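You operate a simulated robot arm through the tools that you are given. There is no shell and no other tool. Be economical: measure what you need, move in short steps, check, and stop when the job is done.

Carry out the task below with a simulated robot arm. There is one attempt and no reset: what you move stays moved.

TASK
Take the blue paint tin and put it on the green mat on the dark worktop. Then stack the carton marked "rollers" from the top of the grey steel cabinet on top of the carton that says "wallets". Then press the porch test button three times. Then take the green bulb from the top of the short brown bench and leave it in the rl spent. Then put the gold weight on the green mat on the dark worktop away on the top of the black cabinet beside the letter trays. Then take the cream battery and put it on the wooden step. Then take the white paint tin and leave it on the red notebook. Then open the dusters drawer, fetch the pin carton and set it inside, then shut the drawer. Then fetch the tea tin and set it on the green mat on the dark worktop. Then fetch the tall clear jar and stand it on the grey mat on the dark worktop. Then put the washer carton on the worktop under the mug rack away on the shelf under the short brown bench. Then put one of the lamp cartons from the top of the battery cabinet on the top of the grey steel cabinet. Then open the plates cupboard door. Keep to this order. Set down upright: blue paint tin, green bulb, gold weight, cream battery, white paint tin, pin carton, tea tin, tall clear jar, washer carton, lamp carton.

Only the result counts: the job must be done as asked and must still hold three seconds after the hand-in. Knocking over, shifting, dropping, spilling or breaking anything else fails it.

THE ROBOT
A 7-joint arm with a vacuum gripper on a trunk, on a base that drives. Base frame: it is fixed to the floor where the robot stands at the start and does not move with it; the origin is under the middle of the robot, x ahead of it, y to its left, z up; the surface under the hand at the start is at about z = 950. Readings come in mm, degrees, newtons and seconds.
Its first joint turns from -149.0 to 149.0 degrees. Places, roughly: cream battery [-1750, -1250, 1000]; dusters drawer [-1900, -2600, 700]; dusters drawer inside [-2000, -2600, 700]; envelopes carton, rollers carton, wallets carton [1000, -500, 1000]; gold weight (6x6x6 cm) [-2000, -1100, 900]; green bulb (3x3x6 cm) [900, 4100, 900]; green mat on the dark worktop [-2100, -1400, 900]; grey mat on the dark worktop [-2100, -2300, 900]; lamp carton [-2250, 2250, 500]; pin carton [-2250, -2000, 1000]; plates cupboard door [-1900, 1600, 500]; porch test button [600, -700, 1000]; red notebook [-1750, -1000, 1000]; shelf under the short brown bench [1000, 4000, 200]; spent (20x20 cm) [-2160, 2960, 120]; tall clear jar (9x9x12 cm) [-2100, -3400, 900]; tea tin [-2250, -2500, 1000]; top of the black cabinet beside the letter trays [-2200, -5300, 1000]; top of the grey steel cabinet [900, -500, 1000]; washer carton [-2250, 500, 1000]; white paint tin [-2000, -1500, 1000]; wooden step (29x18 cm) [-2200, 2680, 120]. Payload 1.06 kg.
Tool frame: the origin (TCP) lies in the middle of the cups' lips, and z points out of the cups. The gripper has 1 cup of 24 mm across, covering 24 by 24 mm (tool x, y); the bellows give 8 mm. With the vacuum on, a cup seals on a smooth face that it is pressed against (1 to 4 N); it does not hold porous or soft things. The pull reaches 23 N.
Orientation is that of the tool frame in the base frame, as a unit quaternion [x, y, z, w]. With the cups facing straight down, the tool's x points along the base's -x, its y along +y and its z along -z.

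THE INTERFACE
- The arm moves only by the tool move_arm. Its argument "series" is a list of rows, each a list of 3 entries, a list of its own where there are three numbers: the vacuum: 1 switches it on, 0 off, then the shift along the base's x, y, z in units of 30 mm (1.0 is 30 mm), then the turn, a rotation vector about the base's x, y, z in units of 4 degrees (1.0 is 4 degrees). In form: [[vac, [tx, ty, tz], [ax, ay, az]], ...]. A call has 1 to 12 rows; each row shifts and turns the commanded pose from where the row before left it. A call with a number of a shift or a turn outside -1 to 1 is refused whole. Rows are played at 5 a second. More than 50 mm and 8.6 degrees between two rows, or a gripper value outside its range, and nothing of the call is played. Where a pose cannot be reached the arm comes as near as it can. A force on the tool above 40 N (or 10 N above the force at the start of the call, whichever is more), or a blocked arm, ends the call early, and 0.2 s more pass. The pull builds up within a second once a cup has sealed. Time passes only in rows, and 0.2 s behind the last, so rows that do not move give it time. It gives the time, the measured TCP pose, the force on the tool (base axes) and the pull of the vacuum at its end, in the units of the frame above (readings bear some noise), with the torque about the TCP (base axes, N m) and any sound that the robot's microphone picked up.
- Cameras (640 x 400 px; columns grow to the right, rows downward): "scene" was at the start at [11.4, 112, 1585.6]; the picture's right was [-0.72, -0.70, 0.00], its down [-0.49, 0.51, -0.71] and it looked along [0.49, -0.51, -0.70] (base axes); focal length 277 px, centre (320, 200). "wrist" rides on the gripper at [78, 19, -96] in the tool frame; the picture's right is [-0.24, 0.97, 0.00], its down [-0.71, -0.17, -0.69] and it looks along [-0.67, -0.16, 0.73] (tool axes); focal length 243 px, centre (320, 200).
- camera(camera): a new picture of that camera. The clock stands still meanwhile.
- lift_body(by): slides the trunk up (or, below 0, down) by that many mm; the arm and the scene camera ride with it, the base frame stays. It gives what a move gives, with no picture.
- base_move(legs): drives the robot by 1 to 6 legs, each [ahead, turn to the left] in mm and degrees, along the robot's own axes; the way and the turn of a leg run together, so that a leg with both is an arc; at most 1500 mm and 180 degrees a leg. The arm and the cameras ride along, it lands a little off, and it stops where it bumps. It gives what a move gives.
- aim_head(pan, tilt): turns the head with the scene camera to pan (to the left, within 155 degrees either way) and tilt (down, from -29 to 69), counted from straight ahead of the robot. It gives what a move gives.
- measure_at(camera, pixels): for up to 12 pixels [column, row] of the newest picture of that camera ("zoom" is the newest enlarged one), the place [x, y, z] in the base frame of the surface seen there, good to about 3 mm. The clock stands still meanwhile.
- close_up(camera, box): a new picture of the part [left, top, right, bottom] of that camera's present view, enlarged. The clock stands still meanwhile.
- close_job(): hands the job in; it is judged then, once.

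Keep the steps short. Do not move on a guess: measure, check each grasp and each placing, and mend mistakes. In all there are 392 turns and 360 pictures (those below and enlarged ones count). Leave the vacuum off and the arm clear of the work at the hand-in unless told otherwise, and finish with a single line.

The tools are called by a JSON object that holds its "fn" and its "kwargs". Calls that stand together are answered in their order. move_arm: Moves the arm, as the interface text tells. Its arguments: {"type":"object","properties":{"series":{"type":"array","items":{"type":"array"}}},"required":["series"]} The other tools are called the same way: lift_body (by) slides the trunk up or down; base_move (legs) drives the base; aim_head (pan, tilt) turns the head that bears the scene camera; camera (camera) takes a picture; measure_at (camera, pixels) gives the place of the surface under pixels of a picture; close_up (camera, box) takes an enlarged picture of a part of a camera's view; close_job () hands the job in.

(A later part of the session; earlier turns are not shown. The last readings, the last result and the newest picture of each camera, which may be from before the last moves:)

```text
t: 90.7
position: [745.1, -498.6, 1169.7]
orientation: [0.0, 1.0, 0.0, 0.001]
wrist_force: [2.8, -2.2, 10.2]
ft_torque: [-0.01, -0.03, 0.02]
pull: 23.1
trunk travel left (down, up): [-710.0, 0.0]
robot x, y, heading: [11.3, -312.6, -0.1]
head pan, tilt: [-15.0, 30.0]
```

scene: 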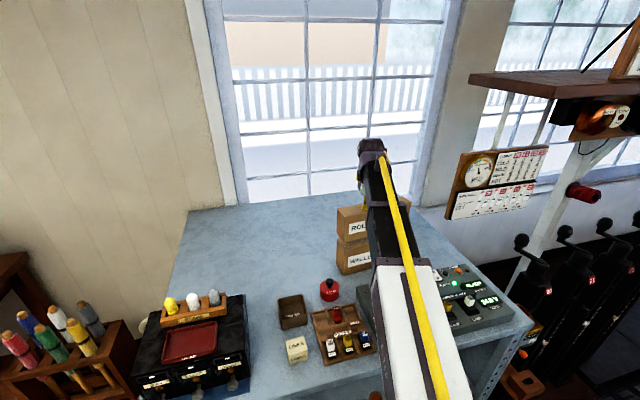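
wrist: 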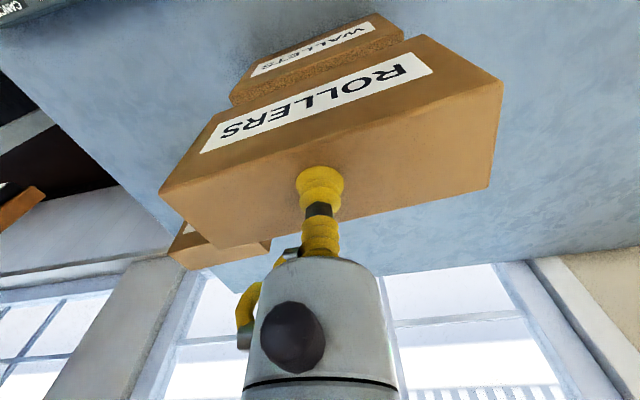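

Contact (10 N). Release and rise.

{"fn": "move_arm", "kwargs": {"series": [[1, [0, 0, 0.04], [0, 0, 0]], [0, [0, 0, 0], [0, 0, 0]], [0, [0, 0, 0], [0, 0, 0]], [0, [0, 0, 0], [0, 0, 0]], [0, [0, 0, 0], [0, 0, 0]], [0, [0, 0, 0.3], [0, 0, 0]], [0, [0, 0, 0.8], [0, 0, 0]], [0, [0, 0, 0.8], [0, 0, 0]]]}}

{"fn": "camera", "kwargs": {"camera": "wrist"}}

{"fn": "close_up", "kwargs": {"camera": "scene", "box": [310, 180, 410, 290]}}

```text
t: 92.5
position: [746.9, -499.6, 1227.5]
orientation: [0.001, 1.0, 0.0, 0.001]
wrist_force: [0.1, 1.0, 0.7]
ft_torque: [-0.01, 0.01, 0.06]
pull: 0.1
trunk travel left (down, up): [-710.0, 0.0]
robot x, y, heading: [10.2, -312.6, 0.1]
head pan, tilt: [-15.0, 30.0]
```

```text
325 pictures are left
```

wrist: 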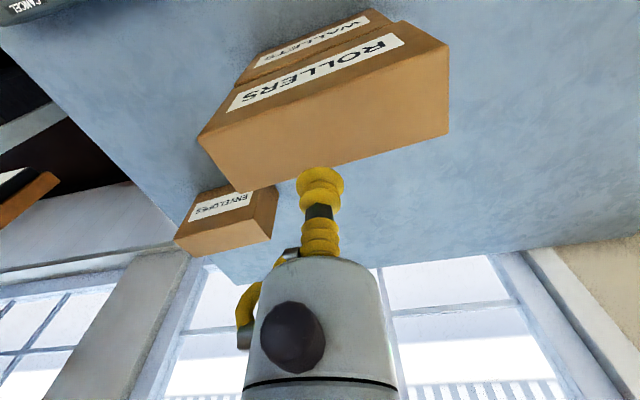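

```text
3.64 times, centred on (360, 235) of scene
```

zoom: 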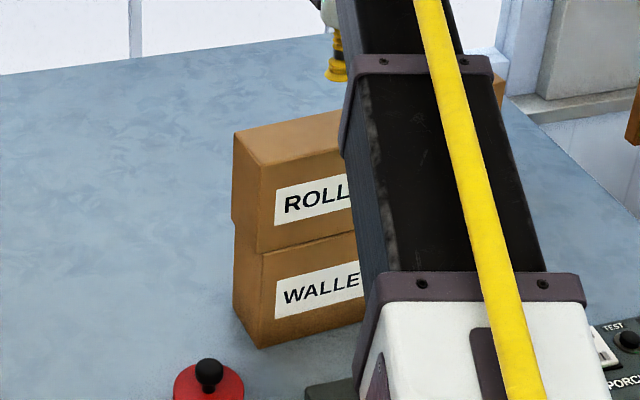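

Stack is good. Now move over near the porch test button (592,-737), staying high.

{"fn": "move_arm", "kwargs": {"series": [[0, [-0.64, -0.99, 0], [0, 0, 0]], [0, [-0.64, -0.99, 0], [0, 0, 0]], [0, [-0.64, -0.99, 0], [0, 0, 0]], [0, [-0.64, -0.99, 0], [0, 0, 0]], [0, [-0.64, -0.99, 0], [0, 0, 0]], [0, [-0.64, -0.99, 0], [0, 0, 0]], [0, [-0.64, -0.99, 0], [0, 0, 0]], [0, [-0.64, -0.99, 0], [0, 0, 0]], [0, [0, 0, -1], [0, 0, 0]], [0, [0, 0, -1], [0, 0, 0]], [0, [0, 0, -1], [0, 0, 0]], [0, [0, 0, -1], [0, 0, 0]]]}}

{"fn": "camera", "kwargs": {"camera": "wrist"}}

```text
t: 95.1
position: [592.9, -736.7, 1106.1]
orientation: [0.0, 1.0, 0.0, 0.001]
wrist_force: [-0.3, -0.5, 0.7]
ft_torque: [0.01, 0.01, -0.02]
pull: 0.0
trunk travel left (down, up): [-710.0, 0.0]
robot x, y, heading: [8.9, -309.8, 0.1]
head pan, tilt: [-15.0, 30.0]
```

```text
323 pictures are left
```

wrist: 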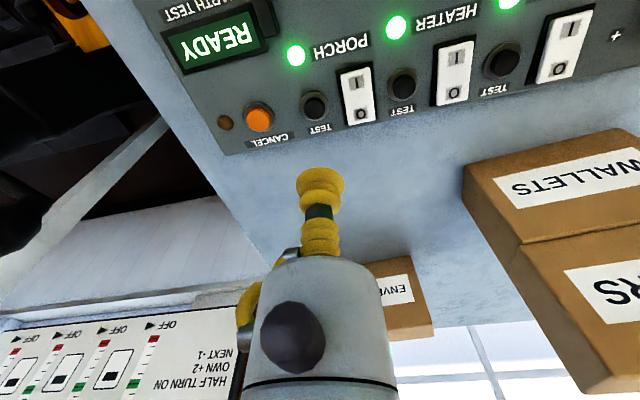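

Porch test is at (314,104) in the wrist view, between the porch switch and cancel. Measure it.

{"fn": "measure_at", "kwargs": {"camera": "wrist", "pixels": [[314, 106], [307, 106], [321, 106], [314, 98], [314, 114], [403, 84], [318, 128], [258, 120], [357, 100]]}}

```text
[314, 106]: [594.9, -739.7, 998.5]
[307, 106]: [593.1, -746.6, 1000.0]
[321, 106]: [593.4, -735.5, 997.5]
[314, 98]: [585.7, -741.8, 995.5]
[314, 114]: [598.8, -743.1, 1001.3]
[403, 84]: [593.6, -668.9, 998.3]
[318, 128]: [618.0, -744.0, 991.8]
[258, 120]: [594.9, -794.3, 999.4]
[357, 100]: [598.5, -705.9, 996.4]
```

Button centre ≈ (593,-741,1000). Go just above it.

{"fn": "move_arm", "kwargs": {"series": [[0, [0, -0.14, -1], [0, 0, 0]], [0, [0, 0, -1], [0, 0, 0]], [0, [0, 0, -1], [0, 0, 0]], [0, [0, 0, -0.3], [0, 0, 0]], [0, [0, 0, 0], [0, 0, 0]]]}}

{"fn": "camera", "kwargs": {"camera": "wrist"}}

```text
t: 96.3
position: [591.9, -739.2, 1007.8]
orientation: [-0.001, 1.0, -0.001, 0.0]
wrist_force: [-0.7, 0.0, 0.4]
ft_torque: [0.03, -0.01, 0.02]
pull: 0.0
trunk travel left (down, up): [-710.0, 0.0]
robot x, y, heading: [11.9, -313.7, -0.1]
head pan, tilt: [-15.0, 30.0]
```

```text
322 pictures are left
```

wrist: 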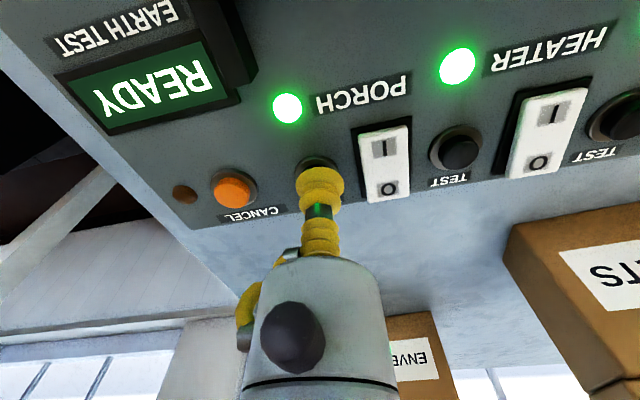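

Over the button. Press step by step.

{"fn": "move_arm", "kwargs": {"series": [[0, [0, 0, -0.2], [0, 0, 0]], [0, [0, 0, -0.1], [0, 0, 0]], [0, [0, 0, -0.1], [0, 0, 0]], [0, [0, 0, 0], [0, 0, 0]]]}}

```text
t: 97.3
position: [592.1, -739.2, 995.8]
orientation: [0.0, 1.0, 0.0, 0.0]
wrist_force: [-0.5, -0.5, 1.4]
ft_torque: [0.01, -0.03, 0.0]
pull: 0.0
trunk travel left (down, up): [-710.0, 0.0]
robot x, y, heading: [8.1, -314.1, -0.0]
head pan, tilt: [-15.0, 30.0]
```

{"fn": "move_arm", "kwargs": {"series": [[0, [0, 0, -0.07], [0, 0, 0]], [0, [0, 0, -0.07], [0, 0, 0]], [0, [0, 0, 0], [0, 0, 0]]]}}

{"fn": "camera", "kwargs": {"camera": "wrist"}}

```text
t: 98.1
position: [592.1, -740.5, 991.9]
orientation: [0.0, 1.0, 0.001, 0.0]
wrist_force: [-1.1, 0.3, 1.7]
ft_torque: [-0.03, -0.02, 0.02]
pull: 0.1
trunk travel left (down, up): [-710.0, 0.0]
robot x, y, heading: [10.8, -311.0, 0.2]
head pan, tilt: [-15.0, 30.0]
heard: click
```

```text
321 pictures are left
```

wrist: 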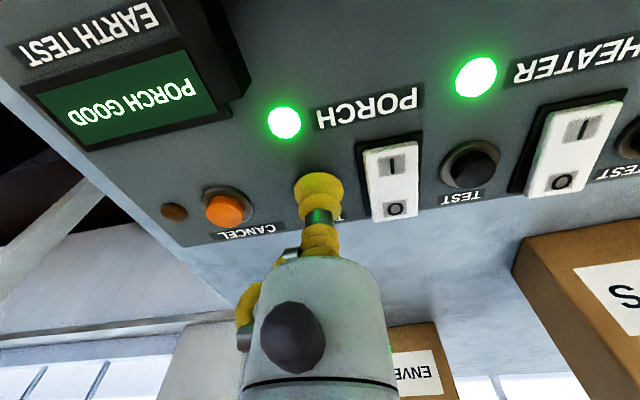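

First press registered (click, "PORCH GOOD"). Release fully and press the second time.

{"fn": "move_arm", "kwargs": {"series": [[0, [0, 0, 0.5], [0, 0, 0]], [0, [0, 0, 0.1], [0, 0, 0]], [0, [0, 0, 0], [0, 0, 0]], [0, [0, 0, 0], [0, 0, 0]]]}}

{"fn": "move_arm", "kwargs": {"series": [[0, [0, 0, -0.2], [0, 0, 0]], [0, [0, 0, -0.2], [0, 0, 0]], [0, [0, 0, -0.1], [0, 0, 0]], [0, [0, 0, -0.1], [0, 0, 0]], [0, [0, 0, 0], [0, 0, 0]]]}}

{"fn": "camera", "kwargs": {"camera": "wrist"}}

```text
t: 99.1
position: [593.1, -740.1, 1011.4]
orientation: [0.0, 1.0, 0.0, -0.001]
wrist_force: [-0.2, -0.3, -0.1]
ft_torque: [0.0, 0.02, 0.03]
pull: 0.1
trunk travel left (down, up): [-710.0, 0.0]
robot x, y, heading: [7.8, -314.4, 0.1]
head pan, tilt: [-15.0, 30.0]
```

```text
t: 100.3
position: [591.7, -740.2, 993.6]
orientation: [0.0, 1.0, -0.001, 0.0]
wrist_force: [-1.4, -0.2, 2.2]
ft_torque: [0.0, -0.02, 0.03]
pull: 0.1
trunk travel left (down, up): [-710.0, 0.0]
robot x, y, heading: [8.5, -310.6, -0.0]
head pan, tilt: [-15.0, 30.0]
heard: click
```

```text
320 pictures are left
```

wrist: 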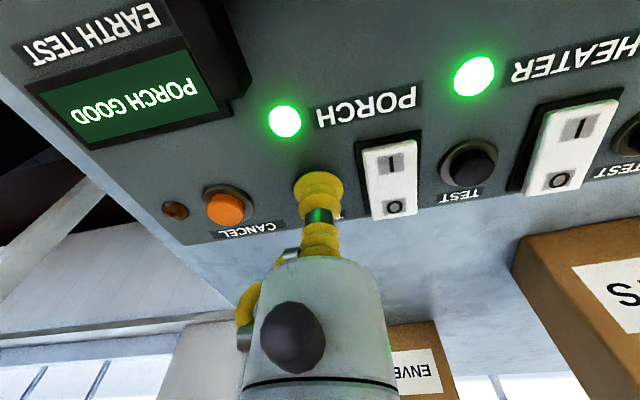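

Second click heard. Release and press the third time, then rise.

{"fn": "move_arm", "kwargs": {"series": [[0, [0, 0, 0.5], [0, 0, 0]], [0, [0, 0, 0.1], [0, 0, 0]], [0, [0, 0, 0], [0, 0, 0]], [0, [0, 0, 0], [0, 0, 0]]]}}

{"fn": "move_arm", "kwargs": {"series": [[0, [0, 0, -0.2], [0, 0, 0]], [0, [0, 0, -0.2], [0, 0, 0]], [0, [0, 0, -0.1], [0, 0, 0]], [0, [0, 0, -0.1], [0, 0, 0]], [0, [0, 0, 0], [0, 0, 0]]]}}

```text
t: 101.3
position: [592.0, -739.9, 1010.1]
orientation: [0.0, 1.0, 0.0, 0.0]
wrist_force: [0.2, -0.2, -0.4]
ft_torque: [-0.01, 0.03, -0.05]
pull: 0.1
trunk travel left (down, up): [-710.0, 0.0]
robot x, y, heading: [9.6, -311.7, -0.1]
head pan, tilt: [-15.0, 30.0]
```

```text
t: 102.5
position: [592.1, -739.9, 991.5]
orientation: [0.0, 1.0, 0.0, 0.0]
wrist_force: [-0.9, -0.5, 2.6]
ft_torque: [-0.02, 0.0, -0.02]
pull: 0.1
trunk travel left (down, up): [-710.0, 0.0]
robot x, y, heading: [10.9, -313.8, -0.0]
head pan, tilt: [-15.0, 30.0]
heard: click
```

Third click heard. Rise and back off.

{"fn": "move_arm", "kwargs": {"series": [[0, [0, 0, 0.6], [0, 0, 0]], [0, [0, 0, 1], [0, 0, 0]], [0, [0, 0, 1], [0, 0, 0]], [0, [0, 0, 1], [0, 0, 0]], [0, [0, 0, 1], [0, 0, 0]], [0, [0, 0, 1], [0, 0, 0]]]}}

{"fn": "base_move", "kwargs": {"legs": [[-700, 0]]}}

{"fn": "move_arm", "kwargs": {"series": [[0, [0, 1, 0], [0, 0, 0]], [0, [0, 1, 0], [0, 0, 0]], [0, [0, 1, 0], [0, 0, 0]], [0, [0, 1, 0], [0, 0, 0]], [0, [0, 1, 0], [0, 0, 0]], [0, [0, 1, 0], [0, 0, 0]], [0, [0, 1, 0], [0, 0, 0]], [0, [0, 1, 0], [0, 0, 0]], [0, [0, 1, 0], [0, 0, 0]], [0, [0.4, 1, 0], [0, 0, 0]], [0, [0.4, 1, 0], [0, 0, 0]], [0, [0.4, 1, 0], [0, 0, 0]]]}}

{"fn": "aim_head", "kwargs": {"pan": 70, "tilt": 15}}

{"fn": "camera", "kwargs": {"camera": "scene"}}

```text
t: 103.9
position: [592.5, -742.2, 1161.7]
orientation: [0.0, 1.0, 0.0, 0.0]
wrist_force: [0.1, 0.5, 0.2]
ft_torque: [0.0, -0.03, 0.04]
pull: 0.1
trunk travel left (down, up): [-710.0, 0.0]
robot x, y, heading: [7.1, -311.4, -0.0]
head pan, tilt: [-15.0, 30.0]
```

```text
t: 107.7
position: [-109.3, -740.0, 1161.4]
orientation: [-0.005, 1.0, 0.001, 0.0]
wrist_force: [0.9, -0.3, -0.2]
ft_torque: [0.02, -0.02, 0.04]
pull: 0.1
trunk travel left (down, up): [-710.0, 0.0]
robot x, y, heading: [-695.3, -318.9, 0.6]
head pan, tilt: [-15.0, 30.0]
```

```text
t: 110.3
position: [-74.4, -378.3, 1162.2]
orientation: [-0.005, 1.0, 0.0, 0.0]
wrist_force: [-0.1, 0.5, 0.1]
ft_torque: [-0.04, 0.0, 0.0]
pull: 0.1
trunk travel left (down, up): [-710.0, 0.0]
robot x, y, heading: [-699.7, -316.6, 0.7]
head pan, tilt: [-15.0, 30.0]
```

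```text
t: 111.9
position: [-74.1, -378.9, 1162.0]
orientation: [-0.005, 1.0, 0.0, 0.001]
wrist_force: [-0.3, 0.4, -0.4]
ft_torque: [-0.01, 0.01, -0.01]
pull: 0.1
trunk travel left (down, up): [-710.0, 0.0]
robot x, y, heading: [-692.6, -316.1, 0.6]
head pan, tilt: [70.0, 15.0]
```

```text
319 pictures are left
```

scene: 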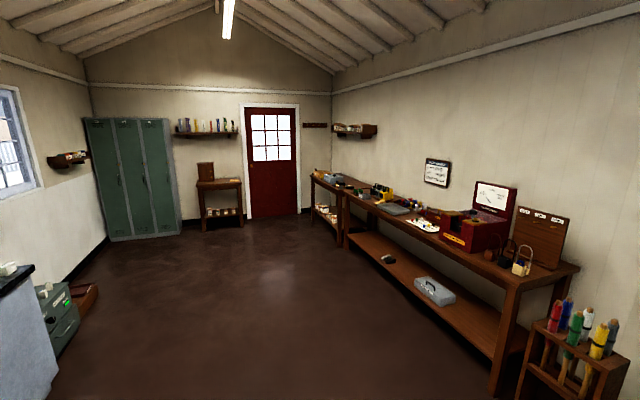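

Measure benches to plan the drive.

{"fn": "measure_at", "kwargs": {"camera": "scene", "pixels": [[515, 283], [343, 192], [341, 200], [312, 178], [325, 170], [205, 185], [60, 310], [95, 285], [500, 390], [270, 260]]}}

{"fn": "close_up", "kwargs": {"camera": "scene", "box": [300, 140, 440, 230]}}

```text
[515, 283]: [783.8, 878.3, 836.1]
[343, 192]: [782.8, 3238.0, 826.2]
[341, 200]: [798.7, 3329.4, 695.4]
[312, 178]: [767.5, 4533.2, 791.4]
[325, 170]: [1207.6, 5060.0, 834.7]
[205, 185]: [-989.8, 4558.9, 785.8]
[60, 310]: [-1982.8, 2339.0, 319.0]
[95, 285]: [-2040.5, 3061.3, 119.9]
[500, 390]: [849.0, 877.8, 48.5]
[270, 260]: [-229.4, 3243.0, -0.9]
```

```text
4.44 times, centred on (370, 185) of scene
```

zoom: 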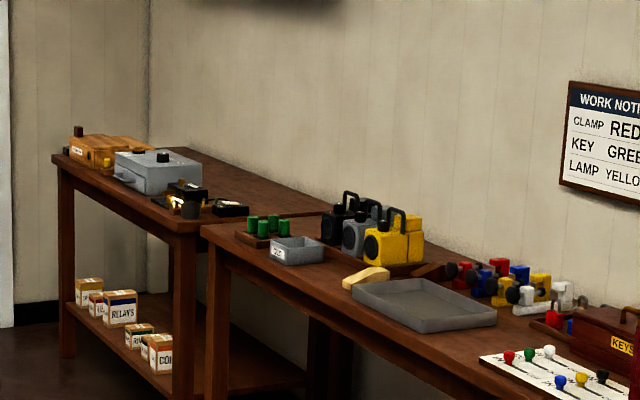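

Bench front at x≈785. Drive along x≈-690 to y≈3950 and face the short bench.

{"fn": "base_move", "kwargs": {"legs": [[0, 89.4], [1500, 0], [1500, 0], [1250, 0], [0, -90]]}}

{"fn": "aim_head", "kwargs": {"pan": 0, "tilt": 20}}

{"fn": "camera", "kwargs": {"camera": "scene"}}

```text
t: 140.1
position: [-156.2, 3890.3, 1161.8]
orientation: [-0.002, 1.0, 0.0, 0.0]
wrist_force: [-0.4, 0.0, 0.4]
ft_torque: [0.04, 0.0, 0.01]
pull: 0.1
trunk travel left (down, up): [-710.0, 0.0]
robot x, y, heading: [-777.8, 3951.7, 0.3]
head pan, tilt: [70.0, 15.0]
```

```text
t: 141.5
position: [-156.5, 3891.6, 1162.5]
orientation: [-0.003, 1.0, -0.001, 0.0]
wrist_force: [-0.2, 0.0, -0.2]
ft_torque: [0.0, -0.01, -0.02]
pull: 0.0
trunk travel left (down, up): [-710.0, 0.0]
robot x, y, heading: [-776.7, 3956.4, 0.0]
head pan, tilt: [0.0, 20.0]
```

```text
317 pictures are left
```

scene: 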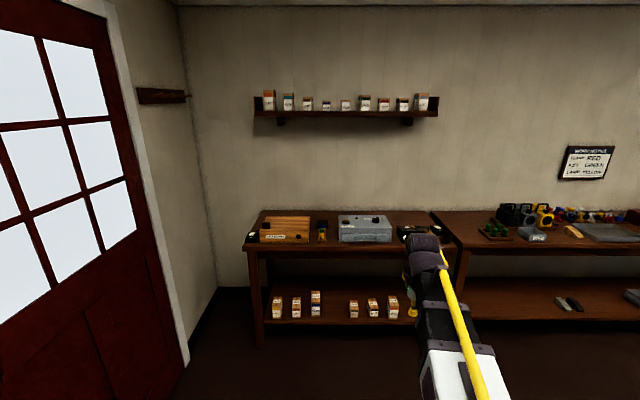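

{"fn": "base_move", "kwargs": {"legs": [[600, 0]]}}

{"fn": "aim_head", "kwargs": {"pan": 0, "tilt": 30}}

{"fn": "camera", "kwargs": {"camera": "scene"}}

```text
t: 144.8
position: [437.6, 3904.7, 1162.1]
orientation: [-0.008, 1.0, 0.001, 0.0]
wrist_force: [-0.1, -0.3, 1.4]
ft_torque: [-0.03, 0.0, 0.02]
pull: 0.2
trunk travel left (down, up): [-710.0, 0.0]
robot x, y, heading: [-183.4, 3961.5, 1.2]
head pan, tilt: [0.0, 20.0]
```

```text
t: 145.6
position: [436.3, 3906.5, 1162.2]
orientation: [-0.009, 1.0, 0.0, 0.0]
wrist_force: [-0.6, 0.0, 0.1]
ft_torque: [0.02, 0.01, 0.01]
pull: 0.1
trunk travel left (down, up): [-710.0, 0.0]
robot x, y, heading: [-184.0, 3961.3, 1.2]
head pan, tilt: [0.0, 30.0]
```

```text
316 pictures are left
```

scene: 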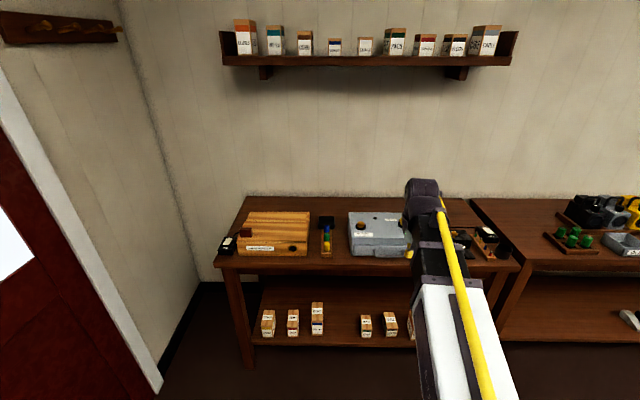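

{"fn": "close_up", "kwargs": {"camera": "scene", "box": [210, 190, 370, 290]}}

{"fn": "close_up", "kwargs": {"camera": "scene", "box": [400, 190, 560, 290]}}

{"fn": "camera", "kwargs": {"camera": "wrist"}}

```text
4.00 times, centred on (290, 240) of scene
```

zoom: 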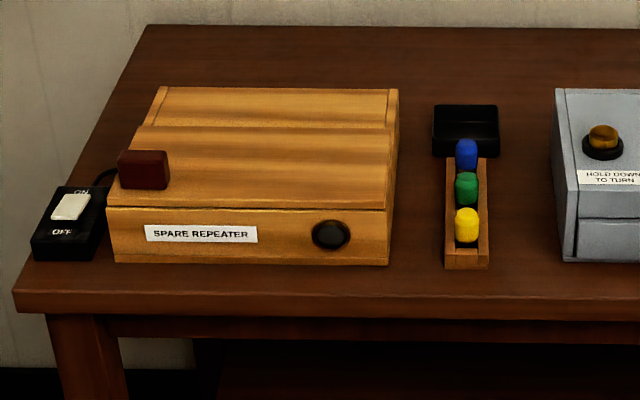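

```text
4.00 times, centred on (480, 240) of scene
```

zoom: 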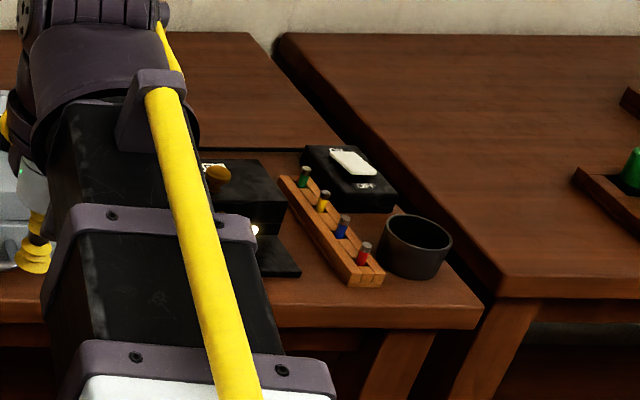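

```text
313 pictures are left
```

wrist: 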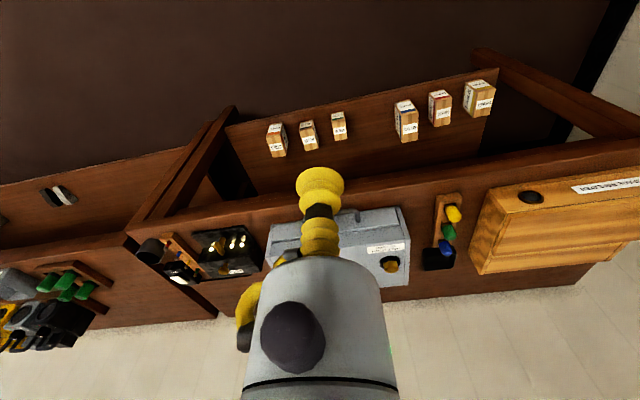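

The green bulb is in the wooden rack at scene (327,237). Zoom and measure.

{"fn": "close_up", "kwargs": {"camera": "scene", "box": [306, 205, 354, 265]}}

{"fn": "measure_at", "kwargs": {"camera": "scene", "pixels": [[327, 235], [327, 237], [327, 231], [326, 244], [327, 254], [310, 250], [355, 235]]}}

```text
6.67 times, centred on (330, 235) of scene
```

zoom: 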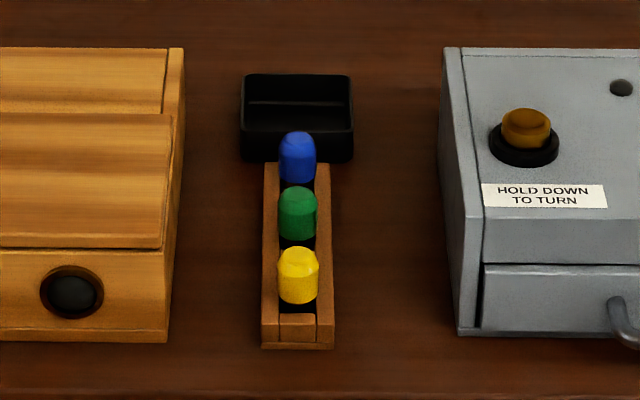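

```text
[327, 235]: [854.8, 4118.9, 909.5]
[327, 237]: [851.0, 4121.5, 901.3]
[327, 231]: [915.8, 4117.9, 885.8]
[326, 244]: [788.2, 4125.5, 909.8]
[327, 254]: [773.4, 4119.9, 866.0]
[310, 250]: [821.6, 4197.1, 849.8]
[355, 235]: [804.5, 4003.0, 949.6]
```

Advance 240 mm, heading corrected, then hover near the bulb.

{"fn": "base_move", "kwargs": {"legs": [[0, -1.2], [240, 0]]}}

{"fn": "move_arm", "kwargs": {"series": [[0, [0.2, 1, -0.3], [0, 0, 0]], [0, [0.6, 1, -0.3], [0, 0, 0]], [0, [0.6, 1, -0.3], [0, 0, 0]], [0, [0.7, 1, -0.5], [0, 0, 0]], [0, [0.7, 1, -0.5], [0, 0, 0]], [0, [0.7, 1, -0.5], [0, 0, 0]], [0, [0.7, 0.9, -0.6], [0, 0, 0]], [0, [0.7, 0.3, -0.6], [0, 0, 0]]]}}

{"fn": "camera", "kwargs": {"camera": "wrist"}}

```text
t: 147.7
position: [680.9, 3891.6, 1162.2]
orientation: [0.001, 1.0, 0.0, 0.0]
wrist_force: [-1.1, -0.3, 0.4]
ft_torque: [-0.02, -0.01, 0.0]
pull: 0.0
trunk travel left (down, up): [-710.0, 0.0]
robot x, y, heading: [57.6, 3961.6, -0.1]
head pan, tilt: [0.0, 30.0]
```

```text
t: 149.5
position: [828.3, 4107.9, 1053.4]
orientation: [0.001, 1.0, 0.0, 0.0]
wrist_force: [0.2, -0.2, -0.1]
ft_torque: [-0.02, -0.01, -0.02]
pull: 0.2
trunk travel left (down, up): [-710.0, 0.0]
robot x, y, heading: [56.7, 3960.6, 0.0]
head pan, tilt: [0.0, 30.0]
```

```text
311 pictures are left
```

wrist: 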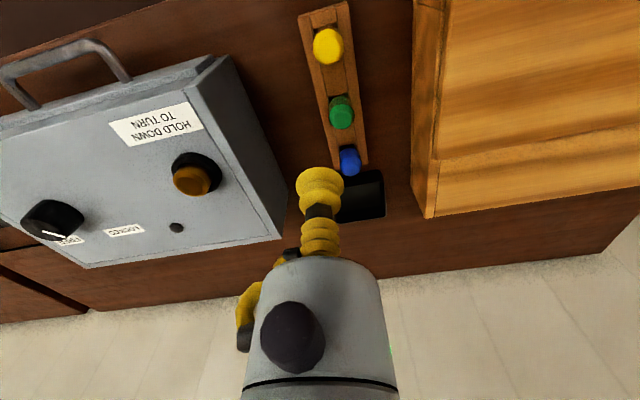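

{"fn": "close_up", "kwargs": {"camera": "wrist", "box": [290, 60, 390, 190]}}

{"fn": "measure_at", "kwargs": {"camera": "zoom", "pixels": [[320, 130], [315, 150], [285, 140], [345, 140], [315, 165], [330, 180], [290, 175], [345, 270]]}}

```text
3.08 times, centred on (340, 125) of wrist
```

zoom: 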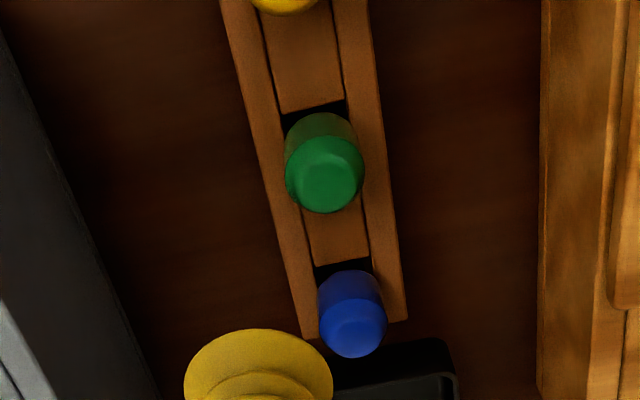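

```text
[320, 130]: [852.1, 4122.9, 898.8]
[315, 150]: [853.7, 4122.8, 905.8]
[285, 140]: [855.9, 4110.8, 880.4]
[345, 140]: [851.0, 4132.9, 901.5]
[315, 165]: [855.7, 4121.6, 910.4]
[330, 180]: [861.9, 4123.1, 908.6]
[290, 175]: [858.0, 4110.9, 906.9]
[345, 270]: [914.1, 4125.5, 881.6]
```

Hover lower over the bulb at (859,4122).

{"fn": "move_arm", "kwargs": {"series": [[0, [0.5, 0.25, -0.9], [0, 0, 0]], [0, [0.5, 0.2, -0.9], [0, 0, 0]], [0, [0, 0, -0.9], [0, 0, 0]], [0, [0, 0, -0.9], [0, 0, 0]]]}}

{"fn": "camera", "kwargs": {"camera": "wrist"}}

```text
t: 150.5
position: [855.3, 4123.3, 945.9]
orientation: [0.001, 1.0, 0.0, 0.0]
wrist_force: [-0.1, 0.4, -0.4]
ft_torque: [0.02, -0.01, 0.04]
pull: 0.1
trunk travel left (down, up): [-710.0, 0.0]
robot x, y, heading: [59.4, 3962.7, -0.0]
head pan, tilt: [0.0, 30.0]
```

```text
309 pictures are left
```

wrist: 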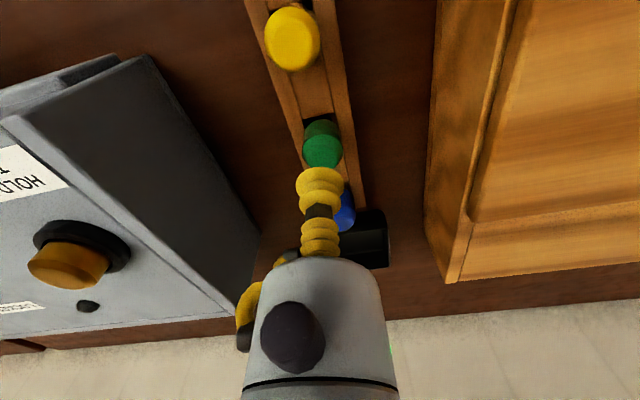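

{"fn": "measure_at", "kwargs": {"camera": "wrist", "pixels": [[323, 152], [323, 145], [305, 150], [341, 150], [323, 138], [323, 162]]}}

```text
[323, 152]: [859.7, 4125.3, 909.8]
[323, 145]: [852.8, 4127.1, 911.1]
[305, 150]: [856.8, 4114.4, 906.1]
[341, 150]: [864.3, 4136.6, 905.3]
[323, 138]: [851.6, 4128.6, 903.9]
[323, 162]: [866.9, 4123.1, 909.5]
```

Centre (860,4125). Adjust and descend with vacuum.

{"fn": "move_arm", "kwargs": {"series": [[1, [0.16, 0.08, -0.7], [0, 0, 0]], [1, [0, 0, -0.4], [0, 0, 0]], [1, [0, 0, -0.12], [0, 0, 0]], [1, [0, 0, 0], [0, 0, 0]], [1, [0, 0, 0], [0, 0, 0]], [1, [0, 0, 0], [0, 0, 0]]]}}

```text
t: 151.9
position: [862.7, 4124.9, 910.1]
orientation: [0.001, 1.0, 0.0, 0.0]
wrist_force: [0.4, -0.2, 0.3]
ft_torque: [-0.02, -0.02, -0.01]
pull: 22.6
trunk travel left (down, up): [-710.0, 0.0]
robot x, y, heading: [60.3, 3966.4, -0.1]
head pan, tilt: [0.0, 30.0]
```

Sealed. Lift it straight up out of the rack.

{"fn": "move_arm", "kwargs": {"series": [[1, [0, 0, 0.3], [0, 0, 0]], [1, [0, 0, 0.6], [0, 0, 0]], [1, [0, 0, 0.9], [0, 0, 0]], [1, [0, 0, 0.9], [0, 0, 0]], [1, [0, 0, 0.9], [0, 0, 0]], [1, [0, 0, 0.9], [0, 0, 0]], [1, [0, 0, 0], [0, 0, 0]]]}}

{"fn": "camera", "kwargs": {"camera": "wrist"}}

```text
t: 153.5
position: [860.2, 4125.6, 1042.9]
orientation: [0.001, 1.0, 0.0, 0.0]
wrist_force: [-0.2, 0.6, -0.1]
ft_torque: [-0.01, -0.03, 0.0]
pull: 22.7
trunk travel left (down, up): [-710.0, 0.0]
robot x, y, heading: [58.5, 3964.1, -0.2]
head pan, tilt: [0.0, 30.0]
```

```text
308 pictures are left
```

wrist: 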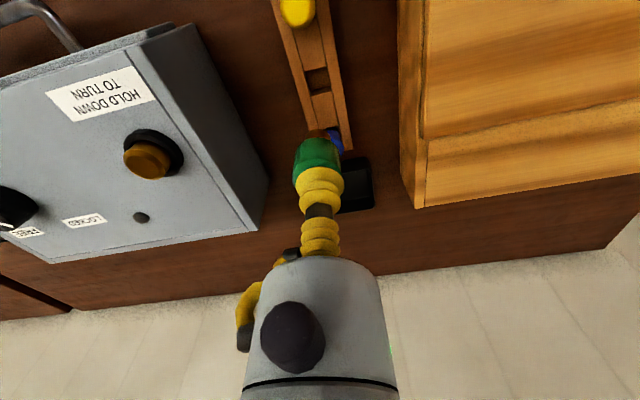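

Bulb held. Back off and drive to the spent tray area by the battery cabinet.

{"fn": "base_move", "kwargs": {"legs": [[-900, 0], [0, -90], [1000, 0], [0, -90]]}}

{"fn": "aim_head", "kwargs": {"pan": 5, "tilt": 40}}

{"fn": "camera", "kwargs": {"camera": "scene"}}

```text
t: 170.7
position: [-1701.0, 2828.1, 1043.5]
orientation: [1.0, -0.014, 0.0, 0.0]
wrist_force: [-0.2, -0.5, 0.0]
ft_torque: [0.02, 0.03, 0.03]
pull: 23.2
trunk travel left (down, up): [-710.0, 0.0]
robot x, y, heading: [-891.8, 2966.5, 178.5]
head pan, tilt: [0.0, 30.0]
```

```text
t: 171.4
position: [-1701.4, 2828.1, 1042.4]
orientation: [1.0, -0.014, 0.0, -0.001]
wrist_force: [0.0, -0.2, 0.2]
ft_torque: [0.03, 0.01, -0.01]
pull: 22.9
trunk travel left (down, up): [-710.0, 0.0]
robot x, y, heading: [-892.7, 2972.3, 178.5]
head pan, tilt: [5.0, 40.0]
```

```text
307 pictures are left
```

scene: 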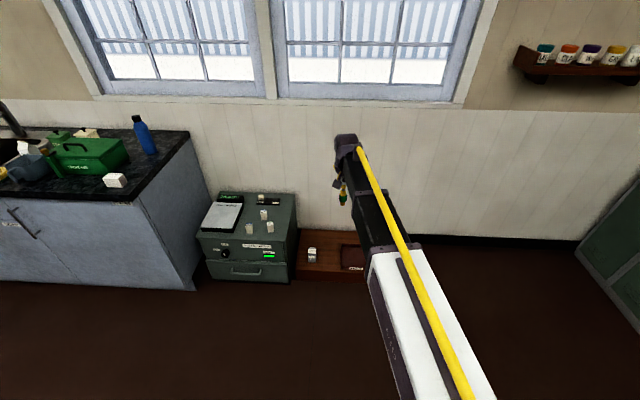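

{"fn": "close_up", "kwargs": {"camera": "scene", "box": [190, 170, 390, 300]}}

{"fn": "measure_at", "kwargs": {"camera": "zoom", "pixels": [[480, 230], [530, 260], [500, 245], [350, 220], [410, 240], [420, 310], [345, 270], [380, 265], [385, 245], [300, 100], [260, 90], [520, 305]]}}

```text
3.08 times, centred on (290, 235) of scene
```

zoom: 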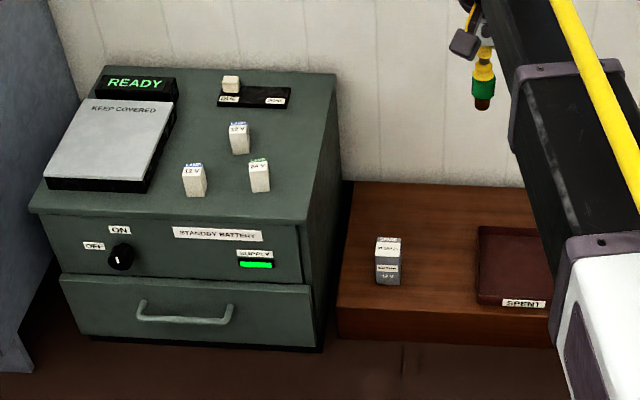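

```text
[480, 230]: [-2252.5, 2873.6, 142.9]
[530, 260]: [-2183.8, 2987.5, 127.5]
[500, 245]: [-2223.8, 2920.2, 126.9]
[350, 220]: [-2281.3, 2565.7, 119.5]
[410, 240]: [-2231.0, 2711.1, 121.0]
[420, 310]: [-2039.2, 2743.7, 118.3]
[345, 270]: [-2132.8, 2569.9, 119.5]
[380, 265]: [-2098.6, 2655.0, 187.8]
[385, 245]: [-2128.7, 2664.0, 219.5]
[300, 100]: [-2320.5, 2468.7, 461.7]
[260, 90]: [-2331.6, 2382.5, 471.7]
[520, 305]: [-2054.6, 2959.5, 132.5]
```

Tray interior z≈127, rim 143, x -2252…-2055, around y 2960. Align, drive in 460 mm, swing over the tray.

{"fn": "base_move", "kwargs": {"legs": [[0, 1.5], [460, 0]]}}

{"fn": "move_arm", "kwargs": {"series": [[1, [0, 0.9, 0], [0, 0, 0]], [1, [0, 0.9, 0], [0, 0, 0]], [1, [0, 0.9, 0], [0, 0, 0]], [1, [0, 0.9, 0], [0, 0, 0]], [1, [0, 0.9, 0], [0, 0, 0]], [1, [0, 0, 0], [0, 0, 0]]]}}

{"fn": "lift_body", "kwargs": {"by": -400}}

{"fn": "camera", "kwargs": {"camera": "wrist"}}

```text
t: 174.6
position: [-2159.6, 2803.2, 1042.9]
orientation: [1.0, 0.002, -0.001, 0.0]
wrist_force: [0.7, 0.1, -0.7]
ft_torque: [0.0, 0.01, 0.0]
pull: 23.2
trunk travel left (down, up): [-710.0, 0.0]
robot x, y, heading: [-1360.2, 2973.3, -179.6]
head pan, tilt: [5.0, 40.0]
```

```text
t: 176.0
position: [-2158.9, 2937.9, 1043.3]
orientation: [1.0, 0.001, 0.0, 0.0]
wrist_force: [-0.5, -0.6, 0.8]
ft_torque: [-0.03, 0.03, 0.01]
pull: 22.8
trunk travel left (down, up): [-710.0, 0.0]
robot x, y, heading: [-1360.1, 2969.5, -179.8]
head pan, tilt: [5.0, 40.0]
```

```text
t: 179.8
position: [-2158.5, 2937.5, 642.6]
orientation: [1.0, 0.0, 0.0, 0.0]
wrist_force: [0.8, -0.4, 0.1]
ft_torque: [0.03, -0.01, 0.01]
pull: 22.6
trunk travel left (down, up): [-310.0, 400.0]
robot x, y, heading: [-1354.9, 2973.2, -179.8]
head pan, tilt: [5.0, 40.0]
```

```text
305 pictures are left
```

wrist: 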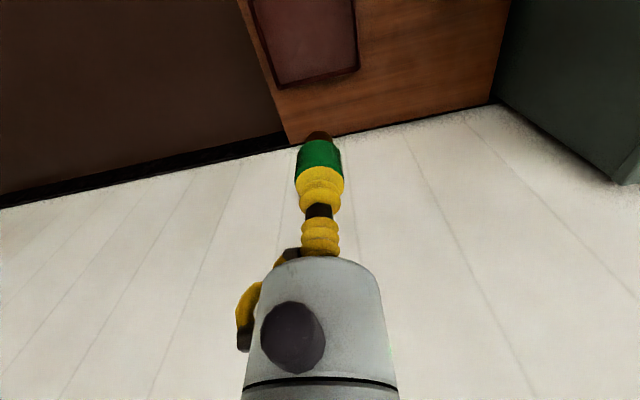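

{"fn": "lift_body", "kwargs": {"by": -300}}

{"fn": "camera", "kwargs": {"camera": "wrist"}}

{"fn": "measure_at", "kwargs": {"camera": "wrist", "pixels": [[250, 10], [360, 80], [270, 95], [350, 10], [310, 60], [400, 40]]}}

```text
t: 182.8
position: [-2158.5, 2938.1, 343.6]
orientation: [1.0, 0.001, 0.0, 0.0]
wrist_force: [-0.3, 0.7, -0.4]
ft_torque: [0.02, 0.03, 0.01]
pull: 22.6
trunk travel left (down, up): [-10.0, 700.0]
robot x, y, heading: [-1359.6, 2966.5, -179.8]
head pan, tilt: [5.0, 40.0]
```

```text
304 pictures are left
```

wrist: 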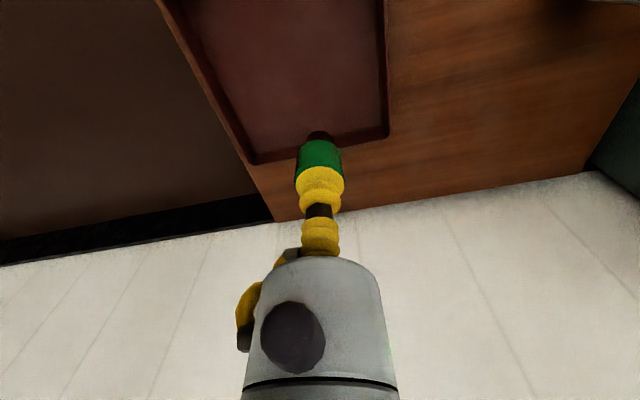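

```text
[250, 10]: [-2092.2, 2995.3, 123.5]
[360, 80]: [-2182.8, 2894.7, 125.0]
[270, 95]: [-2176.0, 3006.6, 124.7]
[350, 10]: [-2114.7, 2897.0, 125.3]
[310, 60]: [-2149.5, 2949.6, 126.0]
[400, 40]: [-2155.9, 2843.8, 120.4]
```

Over the tray. Descend to ~215 in steps.

{"fn": "move_arm", "kwargs": {"series": [[1, [0.3, 0.5, -0.8], [0, 0, 0]], [1, [0, 0, -0.9], [0, 0, 0]], [1, [0, 0, -0.9], [0, 0, 0]], [1, [0, 0, -0.9], [0, 0, 0]], [1, [0, 0, -0.7], [0, 0, 0]], [1, [0, 0, 0], [0, 0, 0]]]}}

{"fn": "camera", "kwargs": {"camera": "wrist"}}

```text
t: 184.2
position: [-2148.6, 2951.4, 216.5]
orientation: [1.0, 0.001, 0.0, 0.0]
wrist_force: [0.9, -0.3, -1.4]
ft_torque: [0.0, 0.02, -0.01]
pull: 22.9
trunk travel left (down, up): [-10.0, 700.0]
robot x, y, heading: [-1357.1, 2967.2, -179.8]
head pan, tilt: [5.0, 40.0]
```

```text
303 pictures are left
```

wrist: 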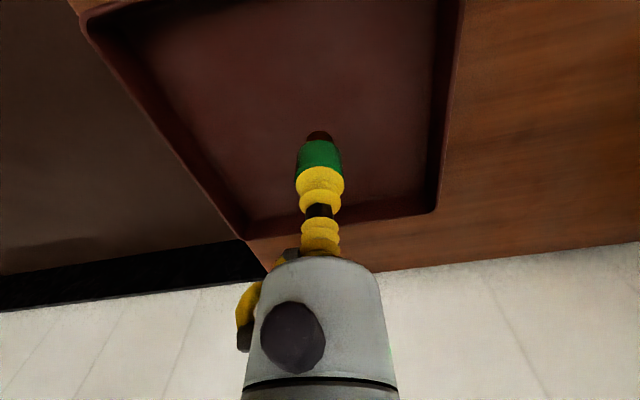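

Lower further gently.

{"fn": "move_arm", "kwargs": {"series": [[1, [0, 0, -0.5], [0, 0, 0]], [1, [0, 0, -0.2], [0, 0, 0]], [1, [0, 0, -0.1], [0, 0, 0]], [1, [0, 0, 0], [0, 0, 0]]]}}

```text
t: 185.2
position: [-2149.6, 2951.2, 193.1]
orientation: [1.0, 0.001, 0.0, 0.0]
wrist_force: [-0.2, -0.1, 0.3]
ft_torque: [0.0, -0.01, 0.04]
pull: 22.6
trunk travel left (down, up): [-10.0, 700.0]
robot x, y, heading: [-1356.3, 2971.3, -180.0]
head pan, tilt: [5.0, 40.0]
```

{"fn": "move_arm", "kwargs": {"series": [[1, [0, 0, -0.1], [0, 0, 0]], [1, [0, 0, 0], [0, 0, 0]]]}}

{"fn": "move_arm", "kwargs": {"series": [[1, [0, 0, -0.1], [0, 0, 0]], [1, [0, 0, 0], [0, 0, 0]]]}}

```text
t: 185.8
position: [-2151.6, 2951.6, 189.9]
orientation: [1.0, 0.001, -0.001, 0.0]
wrist_force: [-0.1, 0.4, 0.8]
ft_torque: [0.04, 0.05, 0.01]
pull: 23.1
trunk travel left (down, up): [-10.0, 700.0]
robot x, y, heading: [-1356.3, 2966.4, -179.7]
head pan, tilt: [5.0, 40.0]
```

```text
t: 186.4
position: [-2149.1, 2952.3, 186.6]
orientation: [1.0, 0.002, 0.0, 0.0]
wrist_force: [0.4, 0.1, -0.3]
ft_torque: [0.01, 0.01, 0.0]
pull: 22.9
trunk travel left (down, up): [-10.0, 700.0]
robot x, y, heading: [-1359.7, 2969.8, -179.8]
head pan, tilt: [5.0, 40.0]
```

{"fn": "move_arm", "kwargs": {"series": [[1, [0, 0, -0.07], [0, 0, 0]], [1, [0, 0, 0], [0, 0, 0]]]}}

{"fn": "camera", "kwargs": {"camera": "wrist"}}

```text
t: 187.0
position: [-2149.4, 2952.2, 185.6]
orientation: [1.0, 0.001, 0.0, -0.001]
wrist_force: [-0.2, 0.1, -0.5]
ft_torque: [0.01, 0.02, 0.02]
pull: 23.1
trunk travel left (down, up): [-10.0, 700.0]
robot x, y, heading: [-1361.2, 2969.7, -179.9]
head pan, tilt: [5.0, 40.0]
```

```text
302 pictures are left
```

wrist: 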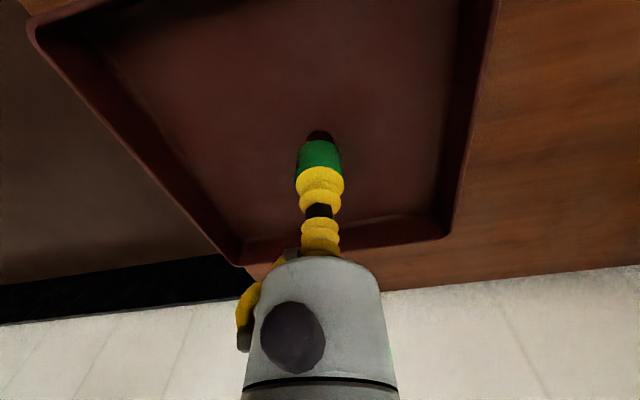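

{"fn": "move_arm", "kwargs": {"series": [[1, [0, 0, -0.07], [0, 0, 0]], [1, [0, 0, 0], [0, 0, 0]]]}}

{"fn": "move_arm", "kwargs": {"series": [[1, [0, 0, -0.07], [0, 0, 0]], [1, [0, 0, 0], [0, 0, 0]]]}}

{"fn": "measure_at", "kwargs": {"camera": "wrist", "pixels": [[320, 133], [320, 120], [350, 160], [290, 150]]}}

```text
t: 187.6
position: [-2150.3, 2952.1, 184.0]
orientation: [1.0, 0.001, 0.0, 0.0]
wrist_force: [-0.1, 0.1, 0.0]
ft_torque: [0.01, -0.01, 0.03]
pull: 23.1
trunk travel left (down, up): [-10.0, 700.0]
robot x, y, heading: [-1359.2, 2969.5, -179.7]
head pan, tilt: [5.0, 40.0]
```

```text
t: 188.2
position: [-2149.7, 2952.1, 180.1]
orientation: [1.0, 0.001, 0.0, 0.0]
wrist_force: [-0.6, 0.0, -0.5]
ft_torque: [-0.01, -0.01, 0.0]
pull: 22.5
trunk travel left (down, up): [-10.0, 700.0]
robot x, y, heading: [-1358.8, 2968.1, -179.8]
head pan, tilt: [5.0, 40.0]
```

```text
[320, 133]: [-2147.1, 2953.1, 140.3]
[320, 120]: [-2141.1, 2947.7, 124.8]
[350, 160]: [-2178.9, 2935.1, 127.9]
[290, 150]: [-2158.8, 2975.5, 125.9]
```

{"fn": "move_arm", "kwargs": {"series": [[1, [0, 0, -0.1], [0, 0, 0]], [1, [0, 0, 0], [0, 0, 0]]]}}

{"fn": "move_arm", "kwargs": {"series": [[1, [0, 0, -0.08], [0, 0, 0]], [1, [0, 0, 0], [0, 0, 0]]]}}

{"fn": "move_arm", "kwargs": {"series": [[1, [0, 0, -0.06], [0, 0, 0]], [1, [0, 0, 0], [0, 0, 0]]]}}

```text
t: 188.8
position: [-2150.4, 2951.2, 179.2]
orientation: [1.0, 0.001, -0.001, -0.001]
wrist_force: [-0.6, -0.4, 9.4]
ft_torque: [0.0, 0.0, -0.03]
pull: 22.5
trunk travel left (down, up): [-10.0, 700.0]
robot x, y, heading: [-1358.4, 2968.9, -180.0]
head pan, tilt: [5.0, 40.0]
```

```text
t: 189.4
position: [-2150.3, 2950.6, 177.4]
orientation: [1.0, 0.0, -0.001, -0.001]
wrist_force: [0.0, -0.7, 16.1]
ft_torque: [0.06, 0.04, -0.01]
pull: 22.9
trunk travel left (down, up): [-10.0, 700.0]
robot x, y, heading: [-1358.4, 2964.8, -179.8]
head pan, tilt: [5.0, 40.0]
```

```text
t: 190.0
position: [-2149.6, 2950.7, 175.2]
orientation: [1.0, 0.0, -0.002, 0.0]
wrist_force: [-0.4, 0.0, 14.9]
ft_torque: [0.06, 0.13, 0.04]
pull: 23.2
trunk travel left (down, up): [-10.0, 700.0]
robot x, y, heading: [-1354.6, 2967.3, -179.9]
head pan, tilt: [5.0, 40.0]
```

Contact was at ~179.5; ease back up 4 mm, check, then release.

{"fn": "move_arm", "kwargs": {"series": [[1, [0, 0, 0.14], [0, 0, 0]], [1, [0, 0, 0], [0, 0, 0]]]}}

{"fn": "camera", "kwargs": {"camera": "wrist"}}

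```text
t: 190.6
position: [-2148.8, 2953.1, 177.9]
orientation: [1.0, 0.001, 0.001, 0.0]
wrist_force: [0.4, 0.2, -0.3]
ft_torque: [0.0, 0.03, 0.02]
pull: 22.9
trunk travel left (down, up): [-10.0, 700.0]
robot x, y, heading: [-1353.7, 2968.3, -179.8]
head pan, tilt: [5.0, 40.0]
```

```text
301 pictures are left
```

wrist: 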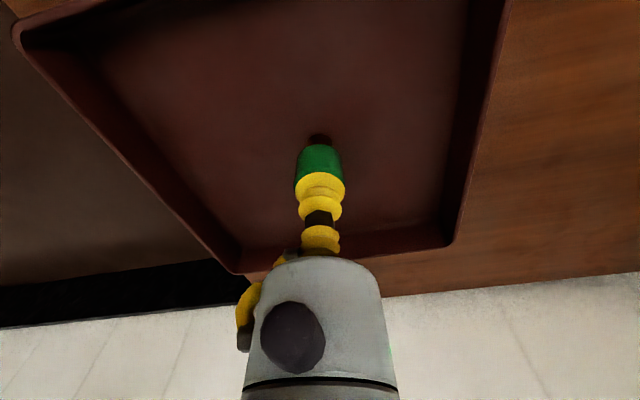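

{"fn": "move_arm", "kwargs": {"series": [[1, [0, 0, -0.04], [0, 0, 0]], [0, [0, 0, 0], [0, 0, 0]], [0, [0, 0, 0], [0, 0, 0]], [0, [0, 0, 0], [0, 0, 0]], [0, [0, 0, 0.05], [0, 0, 0]], [0, [0, 0, 0.15], [0, 0, 0]], [0, [0, 0, 0.5], [0, 0, 0]], [0, [0, 0, 0.9], [0, 0, 0]]]}}

{"fn": "camera", "kwargs": {"camera": "wrist"}}

```text
t: 192.4
position: [-2148.0, 2951.9, 225.2]
orientation: [1.0, 0.001, 0.0, 0.0]
wrist_force: [-0.2, -0.1, 0.3]
ft_torque: [0.06, 0.0, 0.02]
pull: 0.1
trunk travel left (down, up): [-10.0, 700.0]
robot x, y, heading: [-1357.8, 2967.3, -179.9]
head pan, tilt: [5.0, 40.0]
```

```text
300 pictures are left
```

wrist: 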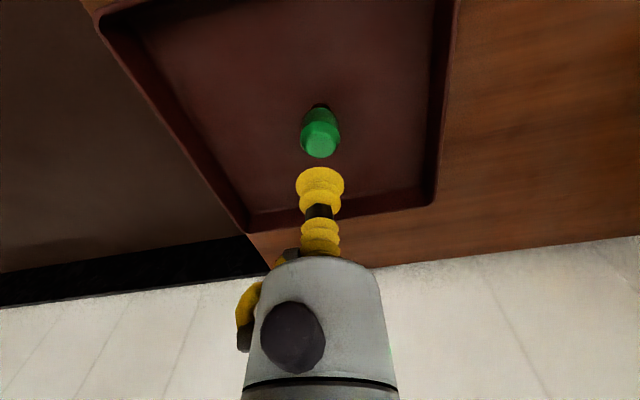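

Bulb upright in the tray. Rise, and drive back to the dark worktop for the gold weight.

{"fn": "move_arm", "kwargs": {"series": [[0, [0, 0, 1], [0, 0, 0]], [0, [0, 0, 1], [0, 0, 0]], [0, [0, 0, 1], [0, 0, 0]], [0, [0, 0, 1], [0, 0, 0]], [0, [0, 0, 1], [0, 0, 0]], [0, [0, 0, 1], [0, 0, 0]]]}}

{"fn": "lift_body", "kwargs": {"by": 400}}

{"fn": "lift_body", "kwargs": {"by": 300}}

{"fn": "base_move", "kwargs": {"legs": [[-500, 0], [0, 90], [1500, 0], [1500, 0], [1100, 0]]}}

```text
t: 193.8
position: [-2150.3, 2950.2, 405.5]
orientation: [1.0, 0.001, 0.0, 0.0]
wrist_force: [0.3, -0.4, -0.2]
ft_torque: [0.0, 0.0, -0.01]
pull: 0.2
trunk travel left (down, up): [-10.0, 700.0]
robot x, y, heading: [-1361.1, 2970.1, -180.0]
head pan, tilt: [5.0, 40.0]
```

```text
t: 197.6
position: [-2149.9, 2951.3, 805.0]
orientation: [1.0, 0.001, 0.0, 0.0]
wrist_force: [0.7, -0.7, 0.7]
ft_torque: [-0.03, 0.02, 0.0]
pull: 0.1
trunk travel left (down, up): [-410.0, 300.0]
robot x, y, heading: [-1355.2, 2966.3, -179.7]
head pan, tilt: [5.0, 40.0]
```

```text
t: 200.6
position: [-2149.4, 2950.9, 1104.8]
orientation: [1.0, 0.001, 0.0, 0.0]
wrist_force: [-0.4, 0.6, 0.2]
ft_torque: [0.02, -0.01, 0.05]
pull: 0.0
trunk travel left (down, up): [-710.0, 0.0]
robot x, y, heading: [-1357.3, 2968.8, -179.6]
head pan, tilt: [5.0, 40.0]
```

```text
t: 226.5
position: [-841.6, -1900.2, 1105.3]
orientation: [0.706, 0.708, 0.0, 0.001]
wrist_force: [0.5, -0.1, -1.0]
ft_torque: [0.04, 0.0, -0.01]
pull: 0.0
trunk travel left (down, up): [-710.0, 0.0]
robot x, y, heading: [-860.1, -1106.5, -90.1]
head pan, tilt: [5.0, 40.0]
```

{"fn": "base_move", "kwargs": {"legs": [[0, -89.9], [300, 0]]}}

{"fn": "camera", "kwargs": {"camera": "wrist"}}

{"fn": "camera", "kwargs": {"camera": "scene"}}

```text
t: 232.5
position: [-1956.6, -1067.0, 1106.4]
orientation: [1.0, -0.026, -0.001, 0.0]
wrist_force: [-0.2, -0.2, 1.0]
ft_torque: [0.01, 0.02, 0.01]
pull: 0.0
trunk travel left (down, up): [-710.0, 0.0]
robot x, y, heading: [-1166.1, -1090.2, 177.1]
head pan, tilt: [5.0, 40.0]
```

```text
299 pictures are left
```

wrist: 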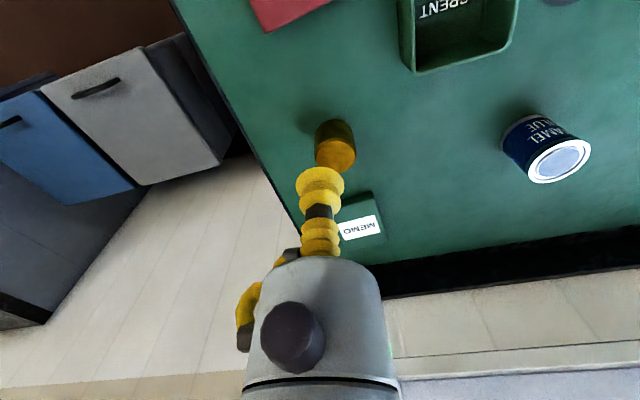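

```text
298 pictures are left
```

scene: 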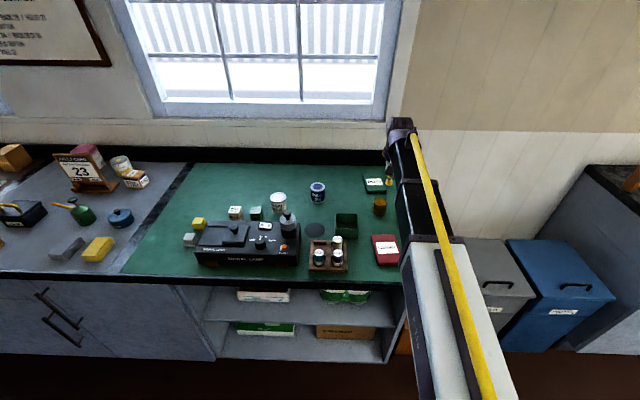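

{"fn": "measure_at", "kwargs": {"camera": "wrist", "pixels": [[337, 158], [320, 157], [355, 152], [337, 145], [335, 169], [335, 125]]}}

{"fn": "measure_at", "kwargs": {"camera": "scene", "pixels": [[379, 200], [375, 198], [379, 197], [385, 200], [380, 211], [338, 238], [320, 255], [335, 255]]}}

```text
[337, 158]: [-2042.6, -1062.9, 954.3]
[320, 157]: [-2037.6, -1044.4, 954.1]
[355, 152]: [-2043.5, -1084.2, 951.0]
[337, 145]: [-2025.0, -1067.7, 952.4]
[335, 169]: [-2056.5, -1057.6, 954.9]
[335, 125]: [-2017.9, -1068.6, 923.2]
```

```text
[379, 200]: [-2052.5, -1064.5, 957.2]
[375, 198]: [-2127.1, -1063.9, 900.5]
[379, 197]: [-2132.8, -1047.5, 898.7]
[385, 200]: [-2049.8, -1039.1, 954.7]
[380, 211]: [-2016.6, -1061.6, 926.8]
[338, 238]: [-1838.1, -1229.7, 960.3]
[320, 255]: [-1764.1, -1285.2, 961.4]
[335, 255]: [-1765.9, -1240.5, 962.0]
```

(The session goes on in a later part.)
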